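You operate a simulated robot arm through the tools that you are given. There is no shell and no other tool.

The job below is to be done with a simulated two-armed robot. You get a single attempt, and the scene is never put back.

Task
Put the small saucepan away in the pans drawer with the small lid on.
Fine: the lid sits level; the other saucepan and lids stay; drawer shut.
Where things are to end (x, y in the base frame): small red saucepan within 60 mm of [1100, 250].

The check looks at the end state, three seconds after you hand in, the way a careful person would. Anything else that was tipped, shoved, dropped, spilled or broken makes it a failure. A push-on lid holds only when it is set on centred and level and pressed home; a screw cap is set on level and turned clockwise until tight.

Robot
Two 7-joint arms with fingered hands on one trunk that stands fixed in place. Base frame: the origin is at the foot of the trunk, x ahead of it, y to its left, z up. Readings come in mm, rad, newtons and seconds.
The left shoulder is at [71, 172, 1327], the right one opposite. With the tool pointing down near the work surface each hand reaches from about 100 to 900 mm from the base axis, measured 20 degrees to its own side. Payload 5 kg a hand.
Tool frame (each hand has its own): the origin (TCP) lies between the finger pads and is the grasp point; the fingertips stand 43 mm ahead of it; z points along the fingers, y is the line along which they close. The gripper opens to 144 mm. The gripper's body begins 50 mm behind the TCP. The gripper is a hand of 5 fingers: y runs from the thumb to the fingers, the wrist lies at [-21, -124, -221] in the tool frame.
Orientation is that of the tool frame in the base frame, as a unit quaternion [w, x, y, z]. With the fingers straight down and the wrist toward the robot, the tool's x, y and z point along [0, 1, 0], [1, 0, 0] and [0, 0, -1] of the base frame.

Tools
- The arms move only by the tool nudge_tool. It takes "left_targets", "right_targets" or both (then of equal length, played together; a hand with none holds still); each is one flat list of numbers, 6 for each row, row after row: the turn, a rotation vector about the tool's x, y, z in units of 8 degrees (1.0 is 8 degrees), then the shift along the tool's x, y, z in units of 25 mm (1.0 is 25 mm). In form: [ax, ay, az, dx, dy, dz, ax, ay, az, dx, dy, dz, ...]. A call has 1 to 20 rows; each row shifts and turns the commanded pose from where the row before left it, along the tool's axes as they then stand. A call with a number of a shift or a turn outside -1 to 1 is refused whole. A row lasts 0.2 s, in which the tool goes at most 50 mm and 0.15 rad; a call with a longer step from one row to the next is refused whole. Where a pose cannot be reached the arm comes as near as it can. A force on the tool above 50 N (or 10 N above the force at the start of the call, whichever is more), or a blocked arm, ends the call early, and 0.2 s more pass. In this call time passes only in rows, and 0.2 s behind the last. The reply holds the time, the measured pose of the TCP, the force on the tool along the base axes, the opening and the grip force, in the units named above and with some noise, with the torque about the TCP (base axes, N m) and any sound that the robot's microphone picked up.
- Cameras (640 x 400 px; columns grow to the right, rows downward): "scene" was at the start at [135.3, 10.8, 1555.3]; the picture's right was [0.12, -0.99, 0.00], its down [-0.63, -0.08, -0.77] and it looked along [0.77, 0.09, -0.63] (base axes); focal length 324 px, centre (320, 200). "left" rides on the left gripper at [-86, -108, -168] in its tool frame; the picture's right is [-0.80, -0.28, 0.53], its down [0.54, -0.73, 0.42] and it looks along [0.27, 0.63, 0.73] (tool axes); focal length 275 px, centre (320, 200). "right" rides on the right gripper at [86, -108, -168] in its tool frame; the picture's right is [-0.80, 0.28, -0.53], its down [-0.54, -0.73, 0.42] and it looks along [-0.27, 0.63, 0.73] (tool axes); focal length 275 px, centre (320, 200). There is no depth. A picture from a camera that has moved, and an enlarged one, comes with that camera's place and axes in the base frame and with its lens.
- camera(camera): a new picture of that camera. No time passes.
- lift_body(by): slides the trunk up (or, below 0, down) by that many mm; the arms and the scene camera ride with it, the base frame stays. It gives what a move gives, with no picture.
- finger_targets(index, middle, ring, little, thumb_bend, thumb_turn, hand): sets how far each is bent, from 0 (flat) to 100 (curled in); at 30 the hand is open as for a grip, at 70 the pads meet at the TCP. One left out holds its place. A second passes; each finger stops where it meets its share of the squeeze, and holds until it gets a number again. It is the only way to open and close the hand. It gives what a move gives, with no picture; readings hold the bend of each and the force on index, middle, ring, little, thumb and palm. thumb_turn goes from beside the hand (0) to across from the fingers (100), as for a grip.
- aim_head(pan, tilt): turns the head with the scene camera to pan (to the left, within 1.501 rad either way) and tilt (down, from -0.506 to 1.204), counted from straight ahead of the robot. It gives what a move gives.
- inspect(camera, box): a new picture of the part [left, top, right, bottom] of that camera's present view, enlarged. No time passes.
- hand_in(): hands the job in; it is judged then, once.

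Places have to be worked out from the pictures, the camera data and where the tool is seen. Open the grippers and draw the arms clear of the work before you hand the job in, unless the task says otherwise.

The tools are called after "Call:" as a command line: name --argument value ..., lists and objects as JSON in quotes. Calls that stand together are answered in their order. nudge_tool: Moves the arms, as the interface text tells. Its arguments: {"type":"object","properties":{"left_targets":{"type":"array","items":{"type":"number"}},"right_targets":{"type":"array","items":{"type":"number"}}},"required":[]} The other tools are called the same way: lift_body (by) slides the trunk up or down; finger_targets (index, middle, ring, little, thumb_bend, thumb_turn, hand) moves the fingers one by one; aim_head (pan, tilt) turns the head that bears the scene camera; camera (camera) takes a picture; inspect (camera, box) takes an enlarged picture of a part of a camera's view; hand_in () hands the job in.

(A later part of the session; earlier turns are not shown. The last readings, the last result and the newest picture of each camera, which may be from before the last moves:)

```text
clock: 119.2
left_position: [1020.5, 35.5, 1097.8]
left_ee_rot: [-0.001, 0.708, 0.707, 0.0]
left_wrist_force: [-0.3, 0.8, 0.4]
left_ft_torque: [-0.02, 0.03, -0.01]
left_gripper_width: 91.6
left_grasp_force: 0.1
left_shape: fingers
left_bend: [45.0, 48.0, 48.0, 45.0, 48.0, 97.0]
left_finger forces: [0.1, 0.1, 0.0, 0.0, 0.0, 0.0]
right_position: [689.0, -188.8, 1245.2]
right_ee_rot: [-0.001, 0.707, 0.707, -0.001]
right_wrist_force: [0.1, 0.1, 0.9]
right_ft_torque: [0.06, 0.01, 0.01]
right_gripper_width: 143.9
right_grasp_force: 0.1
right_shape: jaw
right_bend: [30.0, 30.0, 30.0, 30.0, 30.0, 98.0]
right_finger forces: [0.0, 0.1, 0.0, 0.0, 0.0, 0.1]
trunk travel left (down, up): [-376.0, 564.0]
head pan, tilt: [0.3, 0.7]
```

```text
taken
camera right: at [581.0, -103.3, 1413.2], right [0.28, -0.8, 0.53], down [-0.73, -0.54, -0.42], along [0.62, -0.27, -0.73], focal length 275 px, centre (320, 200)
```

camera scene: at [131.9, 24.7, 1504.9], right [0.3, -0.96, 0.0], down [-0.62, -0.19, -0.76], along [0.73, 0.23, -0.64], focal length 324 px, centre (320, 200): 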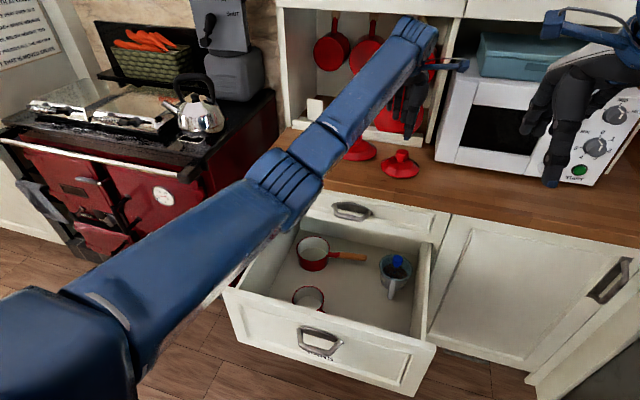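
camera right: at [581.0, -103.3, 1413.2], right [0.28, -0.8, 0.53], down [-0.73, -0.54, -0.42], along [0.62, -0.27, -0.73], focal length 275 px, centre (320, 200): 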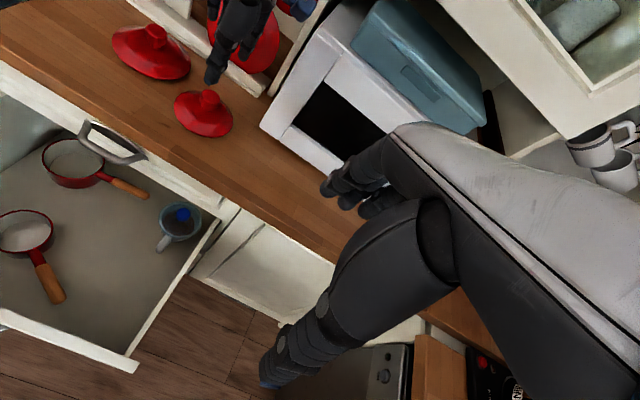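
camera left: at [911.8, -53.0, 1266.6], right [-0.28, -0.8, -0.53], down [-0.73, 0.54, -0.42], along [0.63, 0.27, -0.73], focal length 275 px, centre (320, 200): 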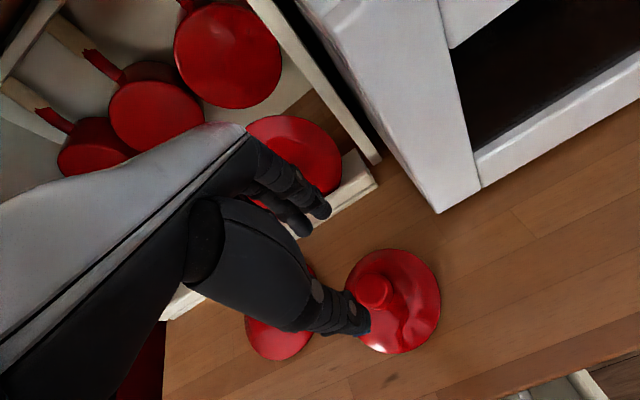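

The reach straight down at (1020, 35) is exact. I zoom in to refine the knob position relative to the hand before descending.

Call:
inspect --camera "left" --box '[280, 180, 460, 380]'

Call:
inspect --camera "scene" --box '[340, 60, 460, 200]'

Call:
inspect --camera "right" --box '[140, 0, 300, 150]'

```text
2.00 times, centred on (370, 280) of left
camera zoom: at [911.8, -53.0, 1266.6], right [-0.28, -0.8, -0.53], down [-0.73, 0.54, -0.42], along [0.63, 0.27, -0.73], focal length 551 px, centre (220, 40)
```

zoom: 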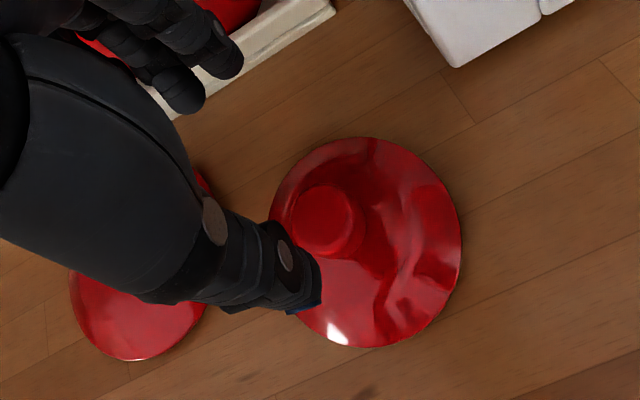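

```text
2.86 times, centred on (400, 130) of scene
camera zoom: at [131.9, 24.7, 1504.9], right [0.3, -0.96, 0.0], down [-0.62, -0.19, -0.76], along [0.73, 0.23, -0.64], focal length 927 px, centre (91, 400)
```

zoom: 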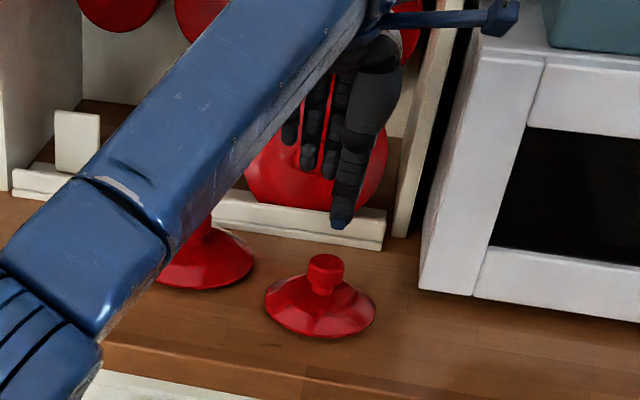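

```text
2.67 times, centred on (220, 75) of right
camera zoom: at [581.0, -103.3, 1413.2], right [0.28, -0.8, 0.53], down [-0.73, -0.54, -0.42], along [0.62, -0.27, -0.73], focal length 734 px, centre (587, 533)
```

zoom: 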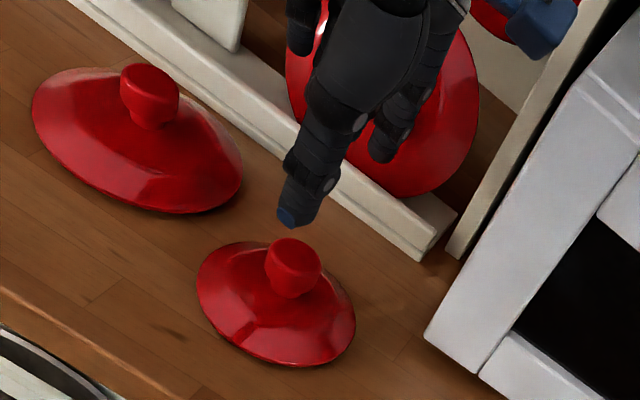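

The hand camera puts the knob at about (1012, 33), and since it is rigid with the hand I use that. I shift 7 mm back and descend to just above the knob.

Call:
nudge_tool --left_targets '[0, 0, 0, -0.06, -0.3, 0.5, 0, 0, 0, 0, 0, 0.75, 0, 0, 0, 0, 0, 0.75, 0, 0, 0, 0, 0, 0.6]'

Call:
inspect --camera "left" --box '[240, 160, 440, 360]'

Call:
inspect --camera "scene" --box '[340, 80, 460, 200]'

Call:
inspect --camera "right" --box '[140, 20, 280, 150]'

```text
clock: 120.2
left_position: [1012.0, 34.7, 1034.7]
left_ee_rot: [0.0, 0.707, 0.707, 0.0]
left_wrist_force: [-0.7, 0.0, 0.4]
left_ft_torque: [0.0, -0.03, 0.02]
left_gripper_width: 91.4
left_grasp_force: 0.1
left_shape: fingers
left_bend: [45.0, 48.0, 48.0, 45.0, 48.0, 97.0]
left_finger forces: [0.0, 0.1, 0.1, 0.0, 0.0, 0.0]
right_position: [689.1, -188.1, 1244.4]
right_ee_rot: [0.0, 0.707, 0.707, -0.001]
right_wrist_force: [-0.3, 0.2, 0.6]
right_ft_torque: [0.03, 0.01, 0.01]
right_gripper_width: 144.1
right_grasp_force: 0.0
right_shape: jaw
right_bend: [30.0, 30.0, 30.0, 30.0, 30.0, 98.0]
right_finger forces: [0.0, 0.0, 0.0, 0.1, 0.0, 0.0]
trunk travel left (down, up): [-376.0, 564.0]
head pan, tilt: [0.3, 0.7]
```

```text
2.00 times, centred on (340, 260) of left
camera zoom: at [903.2, -53.9, 1202.6], right [-0.28, -0.8, -0.53], down [-0.73, 0.54, -0.42], along [0.63, 0.27, -0.73], focal length 551 px, centre (280, 80)
```

zoom: 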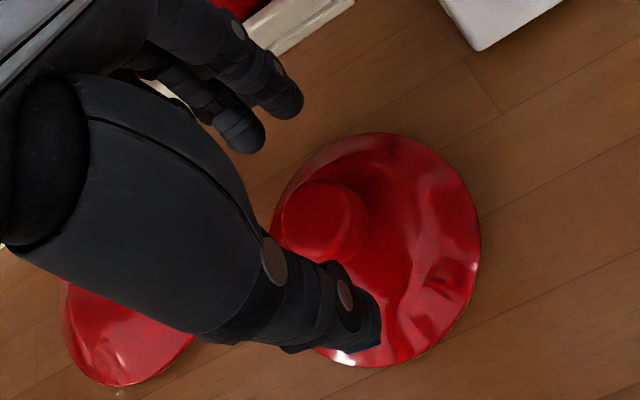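

```text
3.33 times, centred on (400, 140) of scene
camera zoom: at [132.1, 25.4, 1505.0], right [0.3, -0.96, 0.0], down [-0.62, -0.19, -0.76], along [0.73, 0.23, -0.64], focal length 1081 px, centre (53, 400)
```

zoom: 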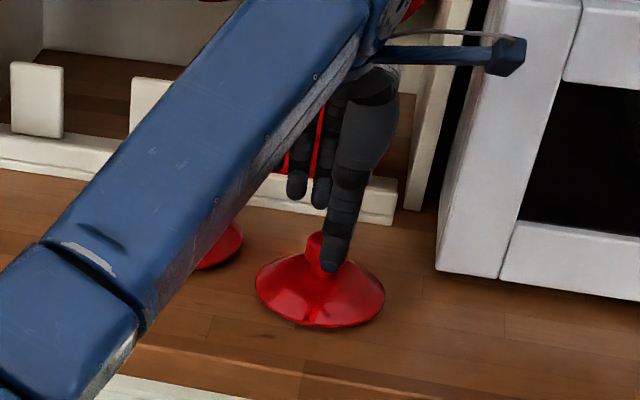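

```text
3.08 times, centred on (210, 85) of right
camera zoom: at [581.2, -102.7, 1413.3], right [0.28, -0.8, 0.53], down [-0.73, -0.54, -0.42], along [0.62, -0.27, -0.73], focal length 847 px, centre (658, 554)
```

zoom: 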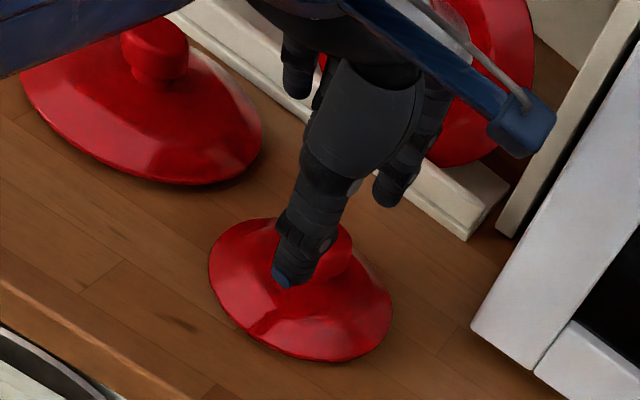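

The knob is centred under the hand to within 1 mm. I descend 46 mm so the fingertips come down around it.

Call:
nudge_tool --left_targets '[0, 0, 0, 0, 0, 0.6, 0, 0, 0, 0, 0, 0.6, 0, 0, 0, 0, 0, 0.6]'

Call:
inspect --camera "left" --box '[240, 160, 440, 360]'

Call:
inspect --camera "right" --box '[140, 20, 280, 150]'

```text
clock: 121.0
left_position: [1012.0, 32.5, 988.7]
left_ee_rot: [0.001, 0.706, 0.708, 0.0]
left_wrist_force: [0.0, -0.6, -0.2]
left_ft_torque: [0.0, -0.01, 0.01]
left_gripper_width: 91.8
left_grasp_force: 0.0
left_shape: fingers
left_bend: [45.0, 48.0, 48.0, 45.0, 48.0, 97.0]
left_finger forces: [0.0, 0.1, 0.0, 0.0, 0.0, 0.0]
right_position: [689.0, -187.6, 1244.6]
right_ee_rot: [-0.001, 0.707, 0.707, -0.001]
right_wrist_force: [-0.1, 0.0, -0.5]
right_ft_torque: [0.01, 0.0, 0.02]
right_gripper_width: 144.0
right_grasp_force: 0.0
right_shape: jaw
right_bend: [30.0, 30.0, 30.0, 30.0, 30.0, 98.0]
right_finger forces: [0.0, 0.0, 0.0, 0.0, 0.0, 0.0]
trunk travel left (down, up): [-376.0, 564.0]
head pan, tilt: [0.3, 0.7]
```

```text
2.00 times, centred on (340, 260) of left
camera zoom: at [903.5, -53.9, 1157.3], right [-0.28, -0.8, -0.53], down [-0.73, 0.54, -0.42], along [0.63, 0.27, -0.73], focal length 551 px, centre (280, 80)
```

zoom: 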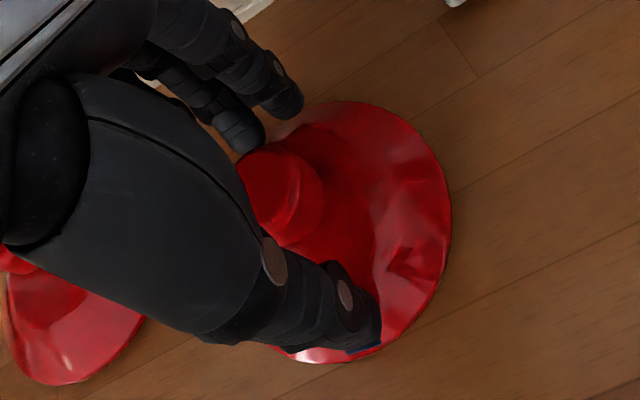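

```text
3.08 times, centred on (210, 85) of right
camera zoom: at [581.0, -102.6, 1413.4], right [0.28, -0.8, 0.53], down [-0.73, -0.54, -0.42], along [0.62, -0.27, -0.73], focal length 847 px, centre (658, 554)
```

zoom: 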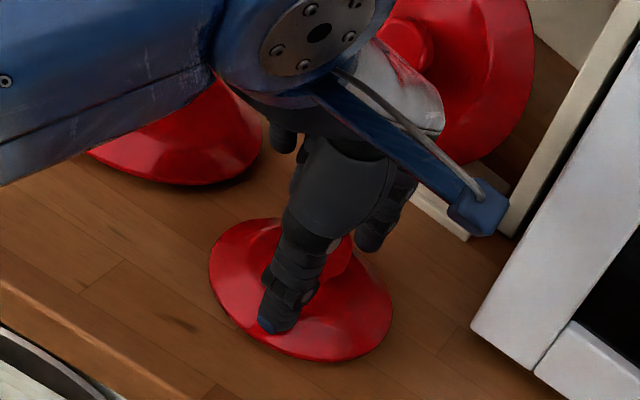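

The knob is between thumb and fingers. I close only the middle and ring fingers and the thumb on it.

Call:
finger_targets --hand "left" --middle 85 --ring 85 --thumb_bend 85

Call:
inspect --camera "left" --box '[240, 160, 440, 360]'

Call:
inspect --camera "right" --box '[140, 20, 280, 150]'

Call:
inspect --camera "scene" --box '[340, 80, 460, 200]'

```text
clock: 122.0
left_position: [1010.1, 32.8, 991.3]
left_ee_rot: [0.001, 0.707, 0.707, 0.001]
left_wrist_force: [1.6, -3.3, 15.9]
left_ft_torque: [0.29, -0.68, -0.2]
left_gripper_width: 42.8
left_grasp_force: 37.5
left_shape: fingers
left_bend: [44.0, 53.0, 85.0, 45.0, 77.0, 92.0]
left_finger forces: [2.5, 39.9, 0.0, 0.1, 31.6, 0.0]
right_position: [686.8, -189.5, 1246.0]
right_ee_rot: [-0.001, 0.707, 0.707, 0.0]
right_wrist_force: [0.3, 0.0, 0.0]
right_ft_torque: [-0.04, -0.01, -0.02]
right_gripper_width: 143.6
right_grasp_force: 0.0
right_shape: jaw
right_bend: [30.0, 30.0, 30.0, 30.0, 30.0, 98.0]
right_finger forces: [0.0, 0.1, 0.0, 0.0, 0.1, 0.0]
trunk travel left (down, up): [-376.0, 564.0]
head pan, tilt: [0.3, 0.7]
```

```text
2.00 times, centred on (340, 260) of left
camera zoom: at [901.6, -55.2, 1160.1], right [-0.28, -0.8, -0.53], down [-0.72, 0.54, -0.43], along [0.63, 0.27, -0.73], focal length 551 px, centre (280, 80)
```

zoom: 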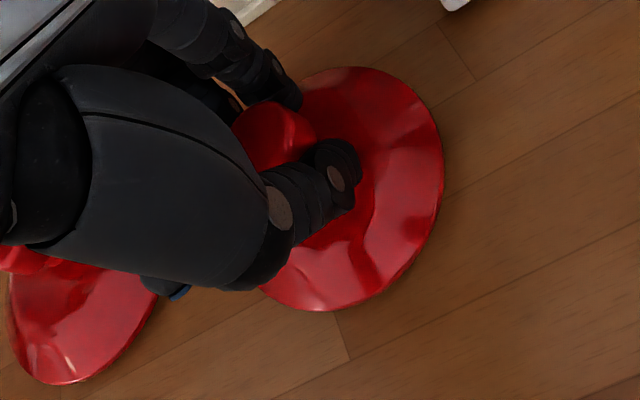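

```text
3.08 times, centred on (210, 85) of right
camera zoom: at [578.7, -103.4, 1414.4], right [0.28, -0.8, 0.53], down [-0.73, -0.54, -0.42], along [0.63, -0.27, -0.73], focal length 847 px, centre (658, 554)
```

zoom: 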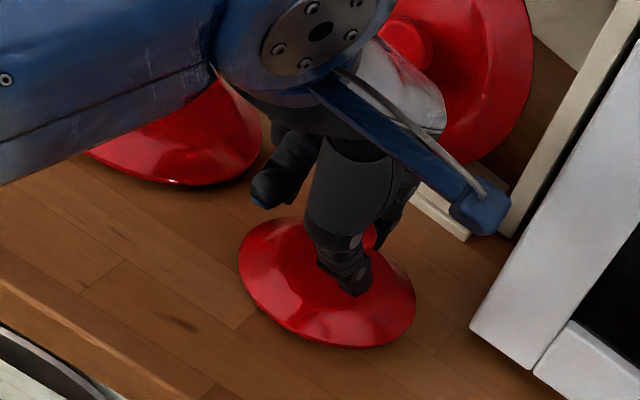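

```text
3.33 times, centred on (400, 140) of scene
camera zoom: at [129.5, 24.8, 1505.3], right [0.3, -0.96, 0.0], down [-0.61, -0.19, -0.77], along [0.73, 0.23, -0.64], focal length 1081 px, centre (53, 400)
```

zoom: 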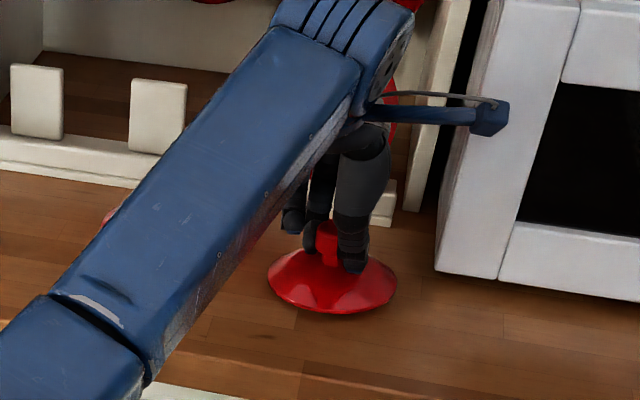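

The thumb really opposes the index and middle fingers, so the ring finger slid past and the lid shifted back about 15 mm. I open again, and will re-grip with the knob between thumb, index and middle.

Call:
finger_targets --hand "left" --index 46 --middle 46 --ring 46 --little 40 --thumb_bend 44

Call:
nudge_tool --left_targets '[0, 0, 0, 0, 0, -0.8, 0, 0, 0, 0, 0, -0.8, 0, 0, 0, 0, 0, -0.8]'

Call:
inspect --camera "left" --box '[240, 160, 440, 360]'

Call:
inspect --camera "scene" --box '[340, 80, 460, 200]'

```text
clock: 123.0
left_position: [1010.2, 31.7, 989.9]
left_ee_rot: [-0.001, 0.706, 0.708, 0.0]
left_wrist_force: [0.7, -0.1, 9.1]
left_ft_torque: [0.04, -0.45, -0.01]
left_gripper_width: 96.6
left_grasp_force: 4.5
left_shape: fingers
left_bend: [46.0, 46.0, 46.0, 40.0, 44.0, 97.0]
left_finger forces: [4.9, 3.0, 0.0, 0.0, 0.1, 0.0]
right_position: [688.3, -187.5, 1246.2]
right_ee_rot: [0.0, 0.707, 0.707, 0.0]
right_wrist_force: [0.6, 0.3, 0.0]
right_ft_torque: [-0.02, 0.02, 0.01]
right_gripper_width: 143.8
right_grasp_force: 0.1
right_shape: jaw
right_bend: [30.0, 30.0, 30.0, 30.0, 30.0, 98.0]
right_finger forces: [0.0, 0.0, 0.1, 0.1, 0.1, 0.0]
trunk travel left (down, up): [-376.0, 564.0]
head pan, tilt: [0.3, 0.7]
```

```text
clock: 123.8
left_position: [1011.1, 32.4, 1050.4]
left_ee_rot: [-0.001, 0.707, 0.708, 0.0]
left_wrist_force: [0.2, 0.1, -0.6]
left_ft_torque: [0.01, 0.05, 0.0]
left_gripper_width: 96.5
left_grasp_force: 0.1
left_shape: fingers
left_bend: [46.0, 46.0, 46.0, 40.0, 44.0, 97.0]
left_finger forces: [0.0, 0.0, 0.0, 0.1, 0.1, 0.0]
right_position: [688.0, -188.1, 1245.3]
right_ee_rot: [-0.001, 0.707, 0.707, 0.0]
right_wrist_force: [-0.2, 0.4, 0.2]
right_ft_torque: [-0.03, 0.0, 0.01]
right_gripper_width: 143.8
right_grasp_force: 0.0
right_shape: jaw
right_bend: [30.0, 30.0, 30.0, 30.0, 30.0, 98.0]
right_finger forces: [0.0, 0.0, 0.0, 0.0, 0.0, 0.1]
trunk travel left (down, up): [-376.0, 564.0]
head pan, tilt: [0.3, 0.7]
```

```text
2.00 times, centred on (340, 260) of left
camera zoom: at [902.9, -54.2, 1218.1], right [-0.28, -0.8, -0.53], down [-0.73, 0.54, -0.42], along [0.63, 0.27, -0.73], focal length 551 px, centre (280, 80)
```

zoom: 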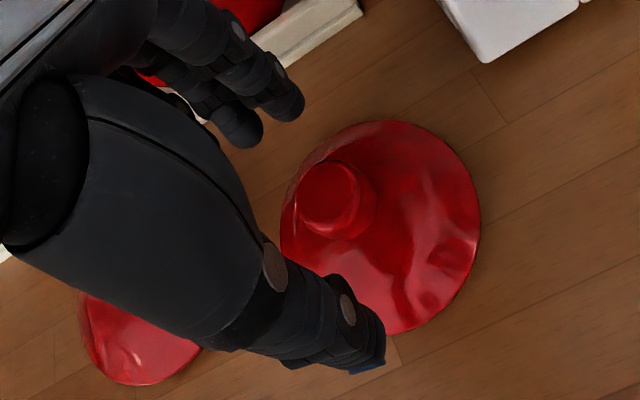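

```text
3.33 times, centred on (400, 140) of scene
camera zoom: at [131.4, 25.4, 1504.9], right [0.3, -0.96, 0.0], down [-0.62, -0.19, -0.76], along [0.73, 0.23, -0.64], focal length 1081 px, centre (53, 400)
```

zoom: 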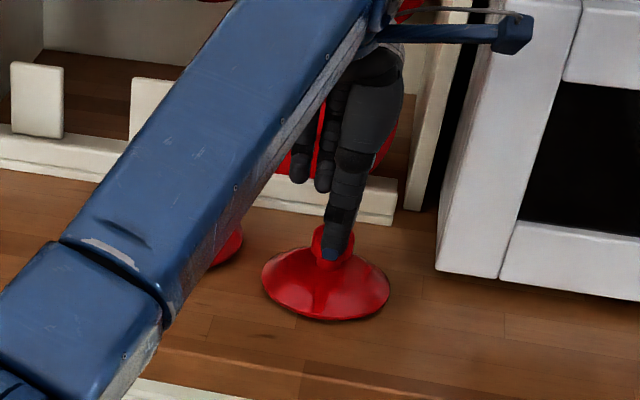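

The lid is flat again, with the knob now at about (1027, 32). I'll grip slightly higher with index, middle and thumb, so the fingertips don't press on the dome.

Call:
finger_targets --hand "left" --index 52 --middle 52 --ring 46 --little 40 --thumb_bend 52

Call:
nudge_tool --left_targets '[0, 0, 0, -0.18, 0.64, 0, 0, 0, 0, 0, 0, 0.6, 0, 0, 0, 0, 0, 0.7, 0, 0, 0, 0, 0, 0.7]'

Call:
inspect --camera "left" --box '[240, 160, 440, 360]'

Call:
inspect --camera "scene" --box '[340, 80, 460, 200]'

```text
clock: 124.8
left_position: [1010.6, 33.1, 1050.4]
left_ee_rot: [0.0, 0.706, 0.708, -0.001]
left_wrist_force: [-0.4, 0.5, 0.2]
left_ft_torque: [0.03, -0.03, 0.0]
left_gripper_width: 71.9
left_grasp_force: 0.1
left_shape: fingers
left_bend: [52.0, 52.0, 46.0, 40.0, 52.0, 97.0]
left_finger forces: [0.1, 0.1, 0.1, 0.0, 0.1, 0.1]
right_position: [688.1, -187.6, 1244.9]
right_ee_rot: [-0.001, 0.707, 0.707, 0.0]
right_wrist_force: [0.0, -1.4, 0.9]
right_ft_torque: [0.0, 0.02, 0.0]
right_gripper_width: 144.1
right_grasp_force: 0.0
right_shape: jaw
right_bend: [30.0, 30.0, 30.0, 30.0, 30.0, 98.0]
right_finger forces: [0.1, 0.0, 0.0, 0.1, 0.0, 0.0]
trunk travel left (down, up): [-376.0, 564.0]
head pan, tilt: [0.3, 0.7]
```

```text
clock: 125.8
left_position: [1027.7, 29.2, 1000.2]
left_ee_rot: [0.0, 0.706, 0.708, -0.001]
left_wrist_force: [-0.1, 0.1, -0.3]
left_ft_torque: [0.06, 0.04, 0.03]
left_gripper_width: 71.7
left_grasp_force: 0.0
left_shape: fingers
left_bend: [52.0, 52.0, 46.0, 40.0, 52.0, 97.0]
left_finger forces: [0.0, 0.0, 0.0, 0.1, 0.1, 0.0]
right_position: [689.6, -188.1, 1245.0]
right_ee_rot: [-0.001, 0.707, 0.707, -0.001]
right_wrist_force: [-0.3, 0.4, 0.7]
right_ft_torque: [0.0, 0.04, -0.01]
right_gripper_width: 143.9
right_grasp_force: 0.1
right_shape: jaw
right_bend: [30.0, 30.0, 30.0, 30.0, 30.0, 98.0]
right_finger forces: [0.1, 0.1, 0.0, 0.0, 0.0, 0.0]
trunk travel left (down, up): [-376.0, 564.0]
head pan, tilt: [0.3, 0.7]
```

```text
2.00 times, centred on (340, 260) of left
camera zoom: at [919.3, -58.5, 1169.0], right [-0.28, -0.8, -0.53], down [-0.73, 0.54, -0.42], along [0.63, 0.27, -0.73], focal length 551 px, centre (280, 80)
```

zoom: 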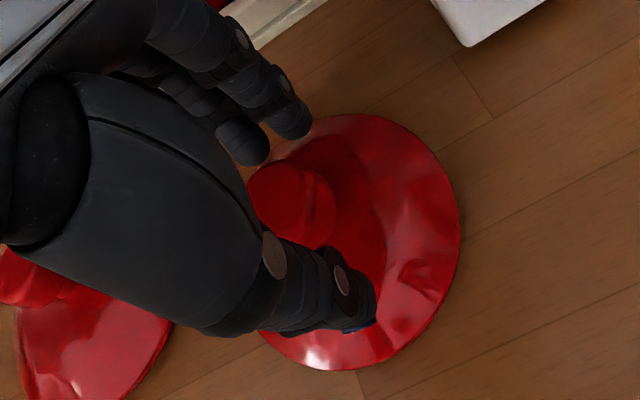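

```text
3.33 times, centred on (400, 140) of scene
camera zoom: at [132.1, 25.2, 1504.9], right [0.3, -0.96, 0.0], down [-0.62, -0.19, -0.76], along [0.73, 0.23, -0.64], focal length 1081 px, centre (53, 400)
```

zoom: 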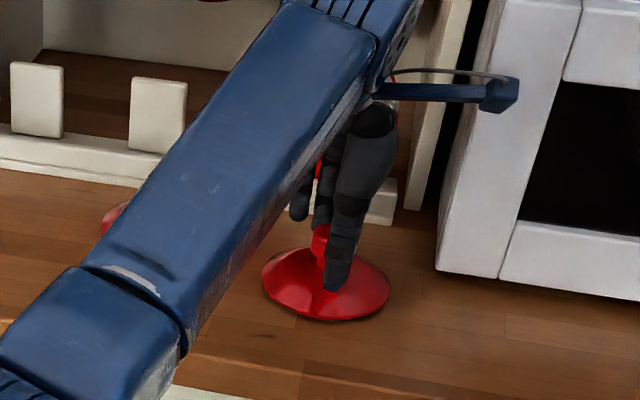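

Well aligned: the knob sits between the index and middle fingers and the thumb. I close those three.

Call:
finger_targets --hand "left" --index 80 --middle 80 --thumb_bend 80

Call:
inspect --camera "left" --box '[240, 160, 440, 360]'

Call:
inspect --camera "scene" --box '[340, 80, 460, 200]'

Call:
inspect --camera "right" --box '[140, 20, 280, 150]'

```text
clock: 126.8
left_position: [1027.6, 28.2, 1001.4]
left_ee_rot: [0.0, 0.706, 0.708, 0.0]
left_wrist_force: [1.4, 0.2, -1.7]
left_ft_torque: [0.0, 0.01, -0.01]
left_gripper_width: 30.9
left_grasp_force: 26.7
left_shape: fingers
left_bend: [61.0, 66.0, 46.0, 40.0, 68.0, 93.0]
left_finger forces: [12.2, 13.8, 0.0, 0.0, 27.4, 0.0]
right_position: [690.0, -189.0, 1245.6]
right_ee_rot: [0.0, 0.707, 0.707, 0.0]
right_wrist_force: [0.1, -0.2, 0.0]
right_ft_torque: [0.0, 0.0, 0.01]
right_gripper_width: 143.9
right_grasp_force: 0.1
right_shape: jaw
right_bend: [30.0, 30.0, 30.0, 30.0, 30.0, 98.0]
right_finger forces: [0.0, 0.0, 0.1, 0.0, 0.0, 0.0]
trunk travel left (down, up): [-376.0, 564.0]
head pan, tilt: [0.3, 0.7]
```

```text
2.00 times, centred on (340, 260) of left
camera zoom: at [919.1, -58.3, 1169.0], right [-0.28, -0.8, -0.53], down [-0.73, 0.54, -0.42], along [0.63, 0.27, -0.73], focal length 551 px, centre (280, 80)
```

zoom: 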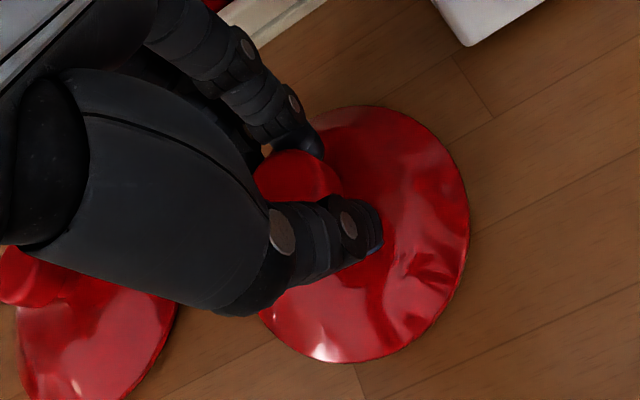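

```text
3.33 times, centred on (400, 140) of scene
camera zoom: at [131.9, 25.4, 1504.9], right [0.3, -0.96, 0.0], down [-0.62, -0.19, -0.76], along [0.73, 0.23, -0.64], focal length 1081 px, centre (53, 400)
```

zoom: 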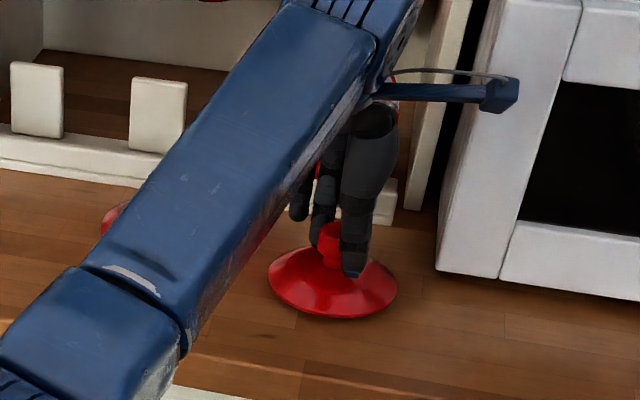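

```text
3.08 times, centred on (210, 85) of right
camera zoom: at [581.0, -102.7, 1413.3], right [0.28, -0.8, 0.53], down [-0.73, -0.54, -0.42], along [0.62, -0.27, -0.73], focal length 847 px, centre (658, 554)
```

zoom: 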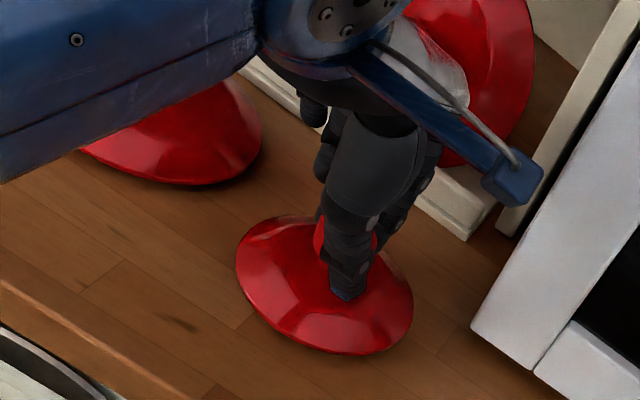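

A balanced three-point grip: index 12 N, middle 14 N, thumb 27 N. I lift 50 mm and check that the lid hangs level.

Call:
nudge_tool --left_targets '[0, 0, 0, 0, 0, -0.3, 0, 0, 0, 0, 0, -0.5, 0, 0, 0, 0, 0, -0.6, 0, 0, 0, 0, 0, -0.6]'

Call:
inspect --camera "left" --box '[240, 160, 440, 360]'

Call:
inspect --camera "scene" --box '[340, 60, 460, 180]'

Call:
inspect --camera "right" --box '[140, 0, 280, 130]'

```text
clock: 127.8
left_position: [1027.9, 27.8, 1050.5]
left_ee_rot: [0.0, 0.707, 0.708, -0.001]
left_wrist_force: [0.7, 0.2, -1.5]
left_ft_torque: [-0.01, 0.03, 0.02]
left_gripper_width: 30.9
left_grasp_force: 26.4
left_shape: fingers
left_bend: [61.0, 66.0, 46.0, 40.0, 68.0, 93.0]
left_finger forces: [12.2, 13.8, 0.0, 0.0, 27.4, 0.0]
right_position: [687.9, -187.3, 1245.9]
right_ee_rot: [0.0, 0.707, 0.707, 0.0]
right_wrist_force: [0.9, 0.3, -0.2]
right_ft_torque: [0.01, -0.03, -0.01]
right_gripper_width: 143.8
right_grasp_force: 0.1
right_shape: jaw
right_bend: [30.0, 30.0, 30.0, 30.0, 30.0, 98.0]
right_finger forces: [0.0, 0.0, 0.0, 0.0, 0.0, 0.0]
trunk travel left (down, up): [-376.0, 564.0]
head pan, tilt: [0.3, 0.7]
```

```text
2.00 times, centred on (340, 260) of left
camera zoom: at [918.8, -59.3, 1218.8], right [-0.28, -0.8, -0.53], down [-0.73, 0.54, -0.42], along [0.63, 0.27, -0.73], focal length 551 px, centre (280, 80)
```

zoom: 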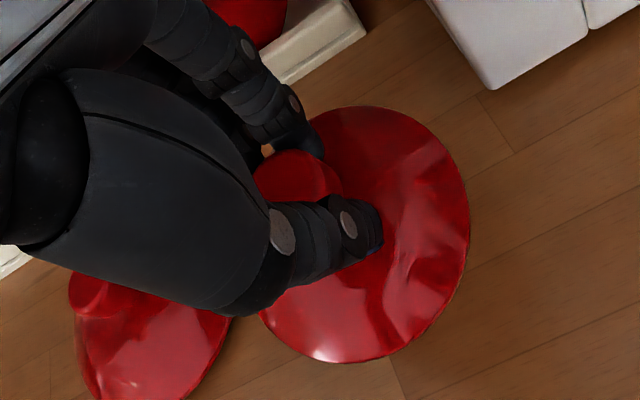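

```text
3.33 times, centred on (400, 120) of scene
camera zoom: at [131.4, 25.4, 1504.9], right [0.3, -0.96, 0.0], down [-0.62, -0.19, -0.76], along [0.73, 0.23, -0.64], focal length 1081 px, centre (53, 467)
```

zoom: 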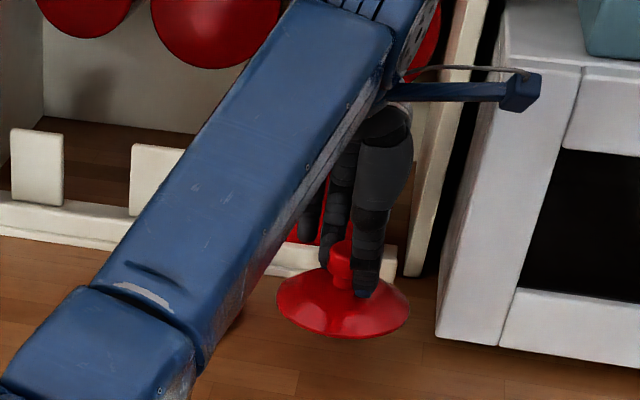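

```text
3.08 times, centred on (210, 65) of right
camera zoom: at [580.5, -102.7, 1413.5], right [0.28, -0.8, 0.53], down [-0.73, -0.54, -0.42], along [0.63, -0.27, -0.73], focal length 847 px, centre (658, 615)
```

zoom: 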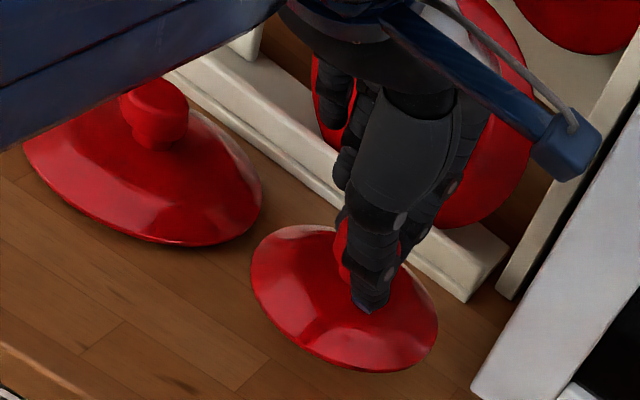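

The lid hangs level and rigid in the grip, with its centre within about 2 mm of the TCP axis. I carry it back over the open drawer at this height, slowly.

Call:
nudge_tool --left_targets '[0, 0, 0, 0, -0.4, -0.1, 0, 0, 0, 0, -0.8, -0.2, 0, 0, 0, 0, -0.8, -0.2, 0, 0, 0, 0, -0.8, 0, 0, 0, 0, 0, -0.8, 0, 0, 0, 0, 0, -0.8, 0, 0, 0, 0, 0, -0.8, 0, 0, 0, 0, 0, -0.8, 0, 0, 0, 0, 0.4, -0.8, 0, 0, 0, 0, 0.6, -0.8, 0, 0, 0, 0, 0.7, -0.8, 0, 0, 0, 0, 0.8, -0.8, 0, 0, 0, 0, 0.8, -0.8, 0, 0, 0, 0, 0.8, -0.8, 0, 0, 0, 0, 0.8, -0.5, 0, 0, 0, 0, 0.8, 0, 0, 0, 0, 0, 0.8, 0, 0, 0, 0, 0, 0.8, 0, 0, 0, 0, 0, 0.8, 0, 0, 0, 0, 0, 0.6, 0, 0]'

Call:
camera --camera "scene"

Call:
camera --camera "left"

Call:
camera --camera "right"

```text
clock: 131.9
left_position: [744.5, 246.5, 1062.0]
left_ee_rot: [0.001, 0.707, 0.707, -0.001]
left_wrist_force: [-0.1, -0.5, -0.6]
left_ft_torque: [-0.01, 0.0, 0.01]
left_gripper_width: 30.5
left_grasp_force: 27.3
left_shape: fingers
left_bend: [61.0, 66.0, 46.0, 40.0, 68.0, 93.0]
left_finger forces: [12.5, 14.7, 0.0, 0.0, 27.3, 0.0]
right_position: [686.9, -188.1, 1245.1]
right_ee_rot: [-0.001, 0.706, 0.708, -0.001]
right_wrist_force: [0.1, 0.8, 0.9]
right_ft_torque: [0.02, -0.03, -0.02]
right_gripper_width: 144.1
right_grasp_force: 0.1
right_shape: jaw
right_bend: [30.0, 30.0, 30.0, 30.0, 30.0, 98.0]
right_finger forces: [0.0, 0.0, 0.0, 0.0, 0.0, 0.0]
trunk travel left (down, up): [-376.0, 564.0]
head pan, tilt: [0.3, 0.7]
```

```text
taken
camera scene: at [131.5, 26.2, 1504.9], right [0.3, -0.96, 0.0], down [-0.62, -0.19, -0.76], along [0.73, 0.23, -0.64], focal length 324 px, centre (320, 200)
```

scene: 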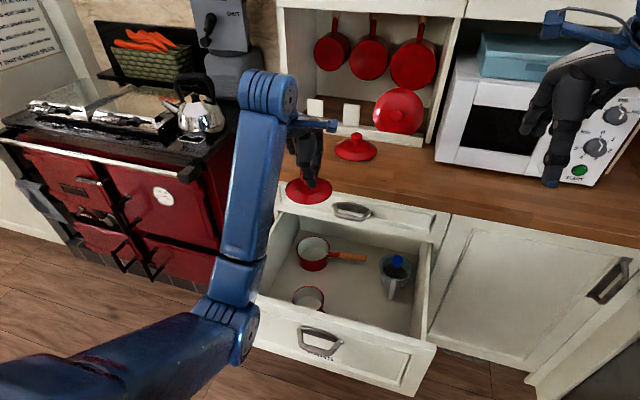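

```text
taken
camera left: at [635.7, 159.8, 1231.0], right [-0.28, -0.8, -0.53], down [-0.73, 0.54, -0.42], along [0.63, 0.27, -0.73], focal length 275 px, centre (320, 200)
```

left: 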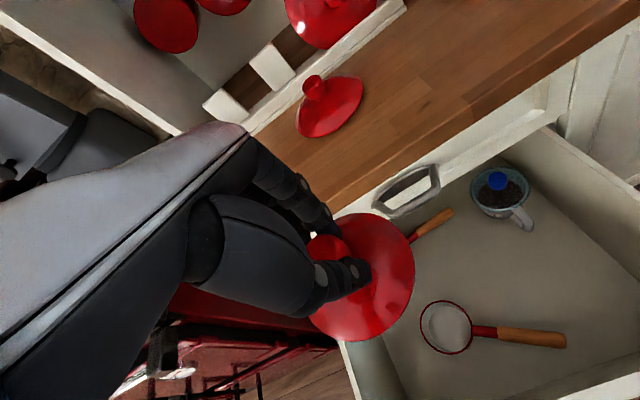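

```text
taken
camera right: at [580.6, -102.0, 1413.6], right [0.28, -0.8, 0.53], down [-0.73, -0.54, -0.42], along [0.63, -0.27, -0.73], focal length 275 px, centre (320, 200)
```

right: 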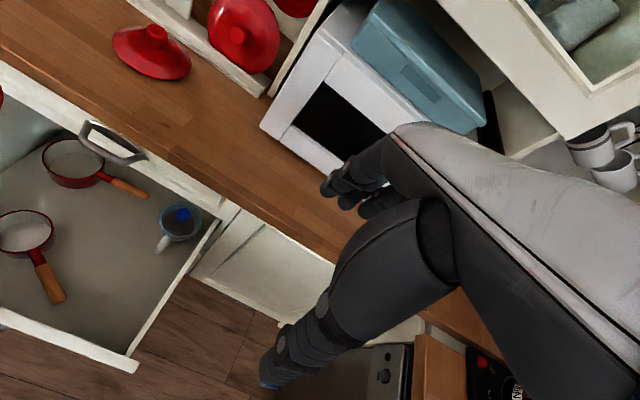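

The lid is over the drawer and the left camera sees the pan unobstructed. I zoom in on it to locate its centre.

Call:
inspect --camera "left" --box '[400, 280, 528, 360]'

Call:
inspect --camera "scene" --box '[270, 260, 350, 320]'

Call:
inspect --camera "right" --box '[0, 190, 128, 310]'

```text
5.00 times, centred on (464, 320) of left
camera zoom: at [635.7, 159.8, 1231.0], right [-0.28, -0.8, -0.53], down [-0.73, 0.54, -0.42], along [0.63, 0.27, -0.73], focal length 1376 px, centre (-400, -400)
```

zoom: 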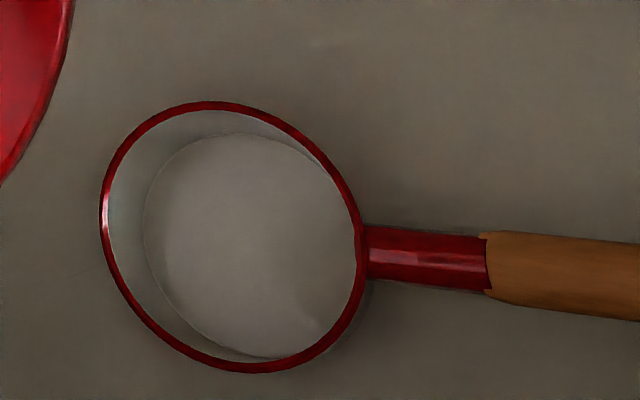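

```text
6.67 times, centred on (310, 290) of scene
camera zoom: at [131.5, 26.2, 1504.9], right [0.3, -0.96, 0.0], down [-0.62, -0.19, -0.76], along [0.73, 0.23, -0.64], focal length 2162 px, centre (387, -400)
```

zoom: 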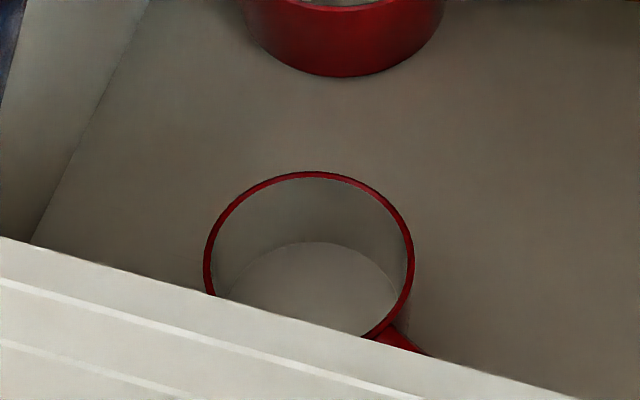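

```text
3.33 times, centred on (64, 250) of right
camera zoom: at [580.6, -102.0, 1413.6], right [0.28, -0.8, 0.53], down [-0.73, -0.54, -0.42], along [0.63, -0.27, -0.73], focal length 918 px, centre (1173, 33)
```

zoom: 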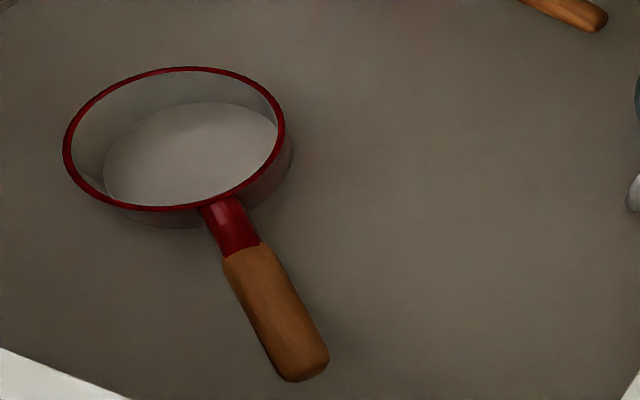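

The cameras agree on the pan centre at about (739, 256). I lower the lid straight down to hover about 110 mm above the pan rim, watching for arm contact.

Call:
nudge_tool --left_targets '[0, 0, 0, 0.025, -0.015, 0.6, 0, 0, 0, 0.025, -0.015, 0.9, 0, 0, 0, 0.025, -0.015, 0.9, 0, 0, 0, 0.025, -0.015, 0.9, 0, 0, 0, 0.025, -0.015, 0.9, 0, 0, 0, 0.025, -0.015, 0.9, 0, 0, 0, 0.025, -0.015, 0.9, 0, 0, 0, 0.025, -0.015, 0.9]'

Call:
camera --camera "scene"

Call:
camera --camera "left"

```text
clock: 133.8
left_position: [741.9, 250.1, 889.1]
left_ee_rot: [0.001, 0.706, 0.708, -0.001]
left_wrist_force: [1.1, 0.6, -0.8]
left_ft_torque: [0.01, 0.04, -0.01]
left_gripper_width: 30.4
left_grasp_force: 27.5
left_shape: fingers
left_bend: [61.0, 66.0, 46.0, 40.0, 68.0, 93.0]
left_finger forces: [12.5, 14.8, 0.0, 0.1, 27.5, 0.1]
right_position: [688.7, -187.8, 1245.0]
right_ee_rot: [0.0, 0.707, 0.707, 0.0]
right_wrist_force: [-0.6, 0.4, 0.0]
right_ft_torque: [0.02, -0.02, 0.01]
right_gripper_width: 143.9
right_grasp_force: 0.1
right_shape: jaw
right_bend: [30.0, 30.0, 30.0, 30.0, 30.0, 98.0]
right_finger forces: [0.0, 0.0, 0.0, 0.1, 0.0, 0.0]
trunk travel left (down, up): [-376.0, 564.0]
head pan, tilt: [0.3, 0.7]
```

```text
taken
camera scene: at [131.8, 25.9, 1505.0], right [0.3, -0.96, 0.0], down [-0.62, -0.19, -0.76], along [0.73, 0.23, -0.64], focal length 324 px, centre (320, 200)
```

scene: 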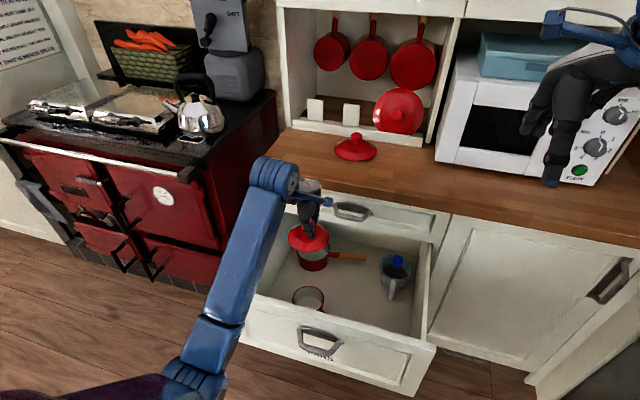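

```text
taken
camera left: at [633.9, 163.7, 1058.0], right [-0.28, -0.8, -0.53], down [-0.73, 0.54, -0.42], along [0.63, 0.27, -0.73], focal length 275 px, centre (320, 200)
```

left: 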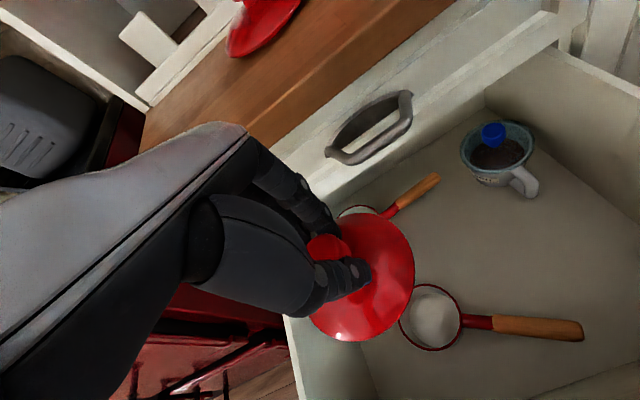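

From here the pan is still almost fully visible beside the lid, and closer. I measure it again.

Call:
inspect --camera "left" --box '[376, 260, 504, 370]'

Call:
inspect --camera "left" --box '[290, 190, 450, 370]'

```text
3.64 times, centred on (440, 315) of left
camera zoom: at [633.9, 163.7, 1058.0], right [-0.28, -0.8, -0.53], down [-0.73, 0.54, -0.42], along [0.63, 0.27, -0.73], focal length 1001 px, centre (-116, -218)
```

zoom: 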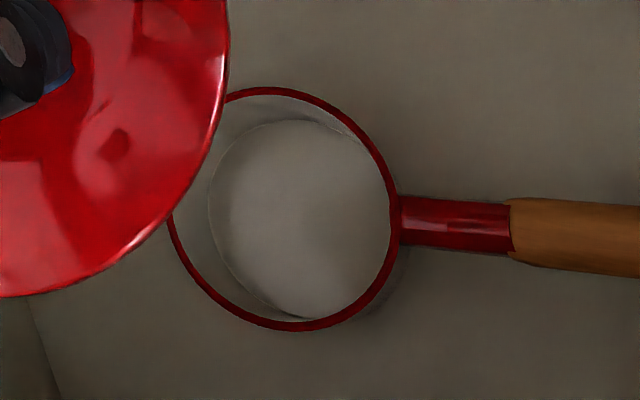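

```text
2.22 times, centred on (370, 280) of left
camera zoom: at [633.9, 163.7, 1058.0], right [-0.28, -0.8, -0.53], down [-0.73, 0.54, -0.42], along [0.63, 0.27, -0.73], focal length 612 px, centre (209, 22)
```

zoom: 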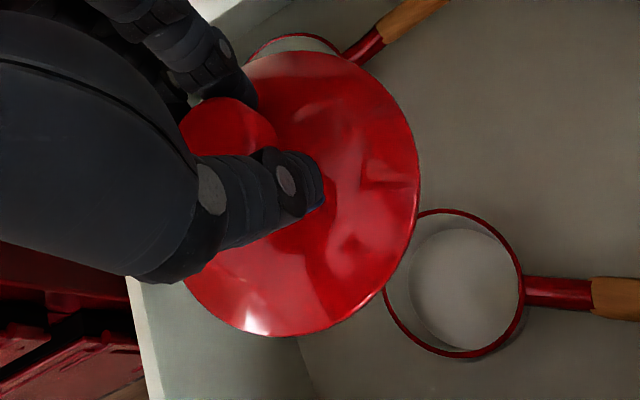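

The pan centre by the hand camera is (736.7, 254.2), and the lid centre lies at TCP + (-2, -2.6). I move to the aligned xy while lowering to about 105 mm above the pan, and bring the right hand's camera nearer for a second view.

Call:
nudge_tool --left_targets '[0, 0, 0, 0.034, -0.016, 0.85, 0, 0, 0, 0.034, -0.016, 0.85, 0, 0, 0, 0.034, -0.016, 0.85, 0, 0, 0, 0.034, -0.016, 0.85, 0, 0, 0, 0.034, -0.016, 0.85, 0, 0, 0, 0.034, -0.016, 0.85, 0, 0, 0, 0.034, -0.016, 0.85, 0, 0, 0, 0.034, -0.016, 0.85]' --right_targets '[0, 0, 0, 0.5, 0, 0.9, 0, 0, 0, 0.5, 0, 0.9, 0, 0, 0, 0.5, 0, 0.9, 0, 0, 0, 0.5, 0, 0.9, 0, 0, 0, 0.5, 0, 0.9, 0, 0, 0, 0.5, 0, 0.9, 0, 0, 0, 0.5, 0, 0.9, 0, 0, 0, 0.5, 0, 0.9]'

Call:
camera --camera "scene"

Call:
camera --camera "left"

Call:
camera --camera "right"

```text
clock: 135.6
left_position: [739.4, 259.0, 721.0]
left_ee_rot: [0.0, 0.707, 0.707, 0.0]
left_wrist_force: [0.6, -0.3, -1.0]
left_ft_torque: [0.03, 0.03, 0.03]
left_gripper_width: 30.4
left_grasp_force: 27.6
left_shape: fingers
left_bend: [61.0, 66.0, 46.0, 40.0, 68.0, 93.0]
left_finger forces: [12.6, 15.0, 0.0, 0.0, 27.4, 0.0]
right_position: [688.5, -87.0, 1065.7]
right_ee_rot: [-0.001, 0.708, 0.706, -0.001]
right_wrist_force: [0.5, 0.7, -0.7]
right_ft_torque: [0.03, 0.03, 0.0]
right_gripper_width: 144.1
right_grasp_force: 0.1
right_shape: jaw
right_bend: [30.0, 30.0, 30.0, 30.0, 30.0, 98.0]
right_finger forces: [0.0, 0.0, 0.0, 0.1, 0.0, 0.0]
trunk travel left (down, up): [-376.0, 564.0]
head pan, tilt: [0.3, 0.7]
```

```text
taken
camera scene: at [132.3, 26.3, 1505.0], right [0.3, -0.96, 0.0], down [-0.62, -0.19, -0.76], along [0.73, 0.23, -0.64], focal length 324 px, centre (320, 200)
```

scene: 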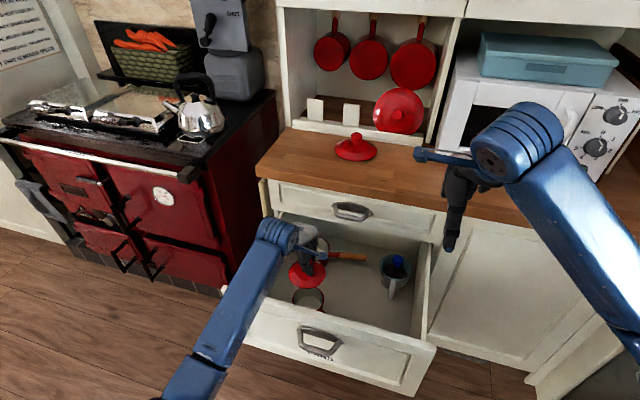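

```text
taken
camera left: at [630.4, 172.0, 889.0], right [-0.28, -0.8, -0.53], down [-0.73, 0.54, -0.42], along [0.63, 0.27, -0.73], focal length 275 px, centre (320, 200)
```

left: 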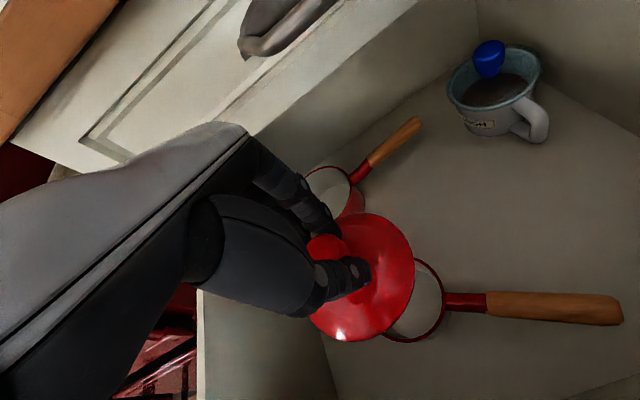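

```text
taken
camera right: at [581.6, -1.1, 1233.2], right [0.28, -0.8, 0.53], down [-0.73, -0.54, -0.42], along [0.63, -0.27, -0.73], focal length 275 px, centre (320, 200)
```

right: 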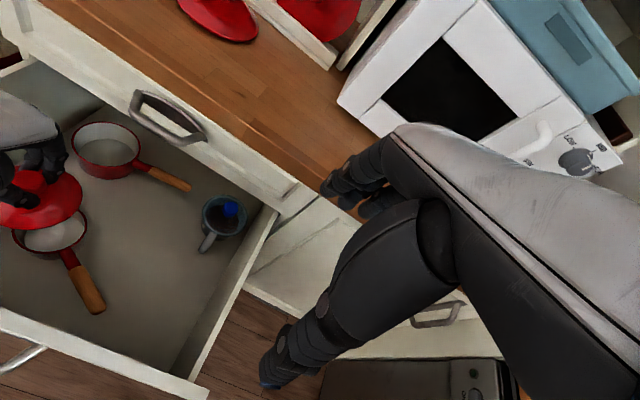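

Trunk and forces are normal. The near part of the pan rim shows beside the lid; I zoom in to check the alignment again.

Call:
inspect --camera "left" --box '[300, 200, 460, 350]'

Call:
inspect --camera "right" --box '[0, 140, 128, 270]'

Call:
inspect --camera "scene" --box '[265, 230, 361, 320]'

```text
2.67 times, centred on (380, 275) of left
camera zoom: at [630.4, 172.0, 889.0], right [-0.28, -0.8, -0.53], down [-0.73, 0.54, -0.42], along [0.63, 0.27, -0.73], focal length 734 px, centre (160, 0)
```

zoom: 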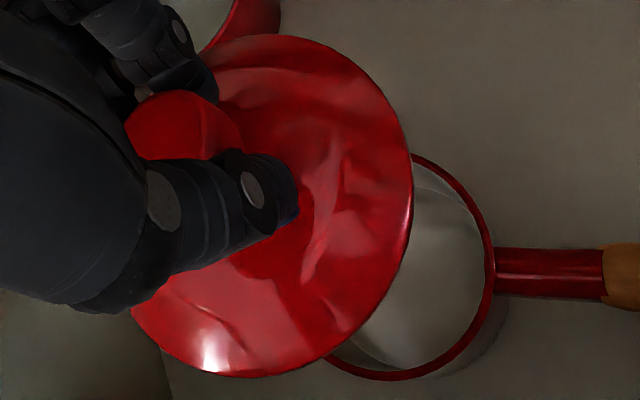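

```text
3.08 times, centred on (64, 205) of right
camera zoom: at [581.6, -1.1, 1233.2], right [0.28, -0.8, 0.53], down [-0.73, -0.54, -0.42], along [0.63, -0.27, -0.73], focal length 847 px, centre (1108, 185)
```

zoom: 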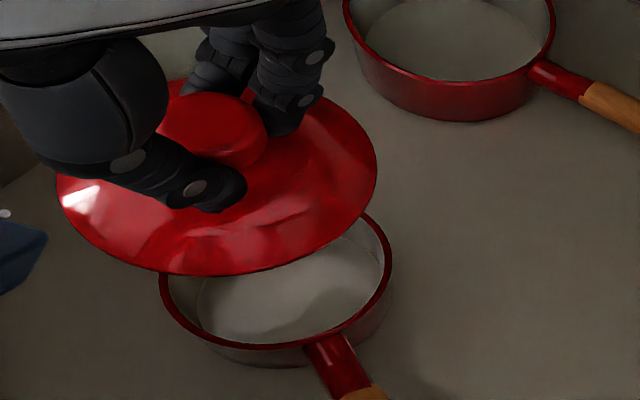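

```text
4.44 times, centred on (313, 275) of scene
camera zoom: at [132.3, 26.3, 1505.0], right [0.3, -0.96, 0.0], down [-0.62, -0.19, -0.76], along [0.73, 0.23, -0.64], focal length 1441 px, centre (351, -133)
```

zoom: 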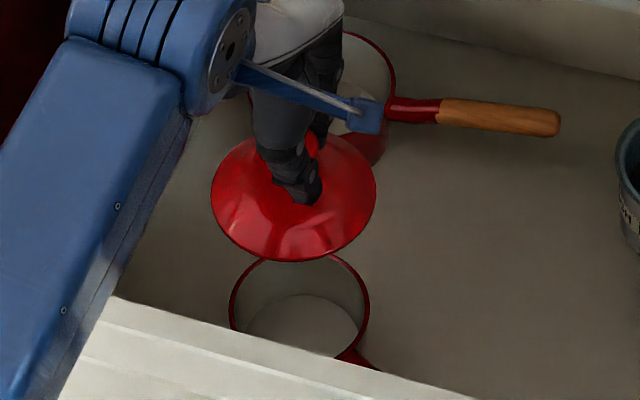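

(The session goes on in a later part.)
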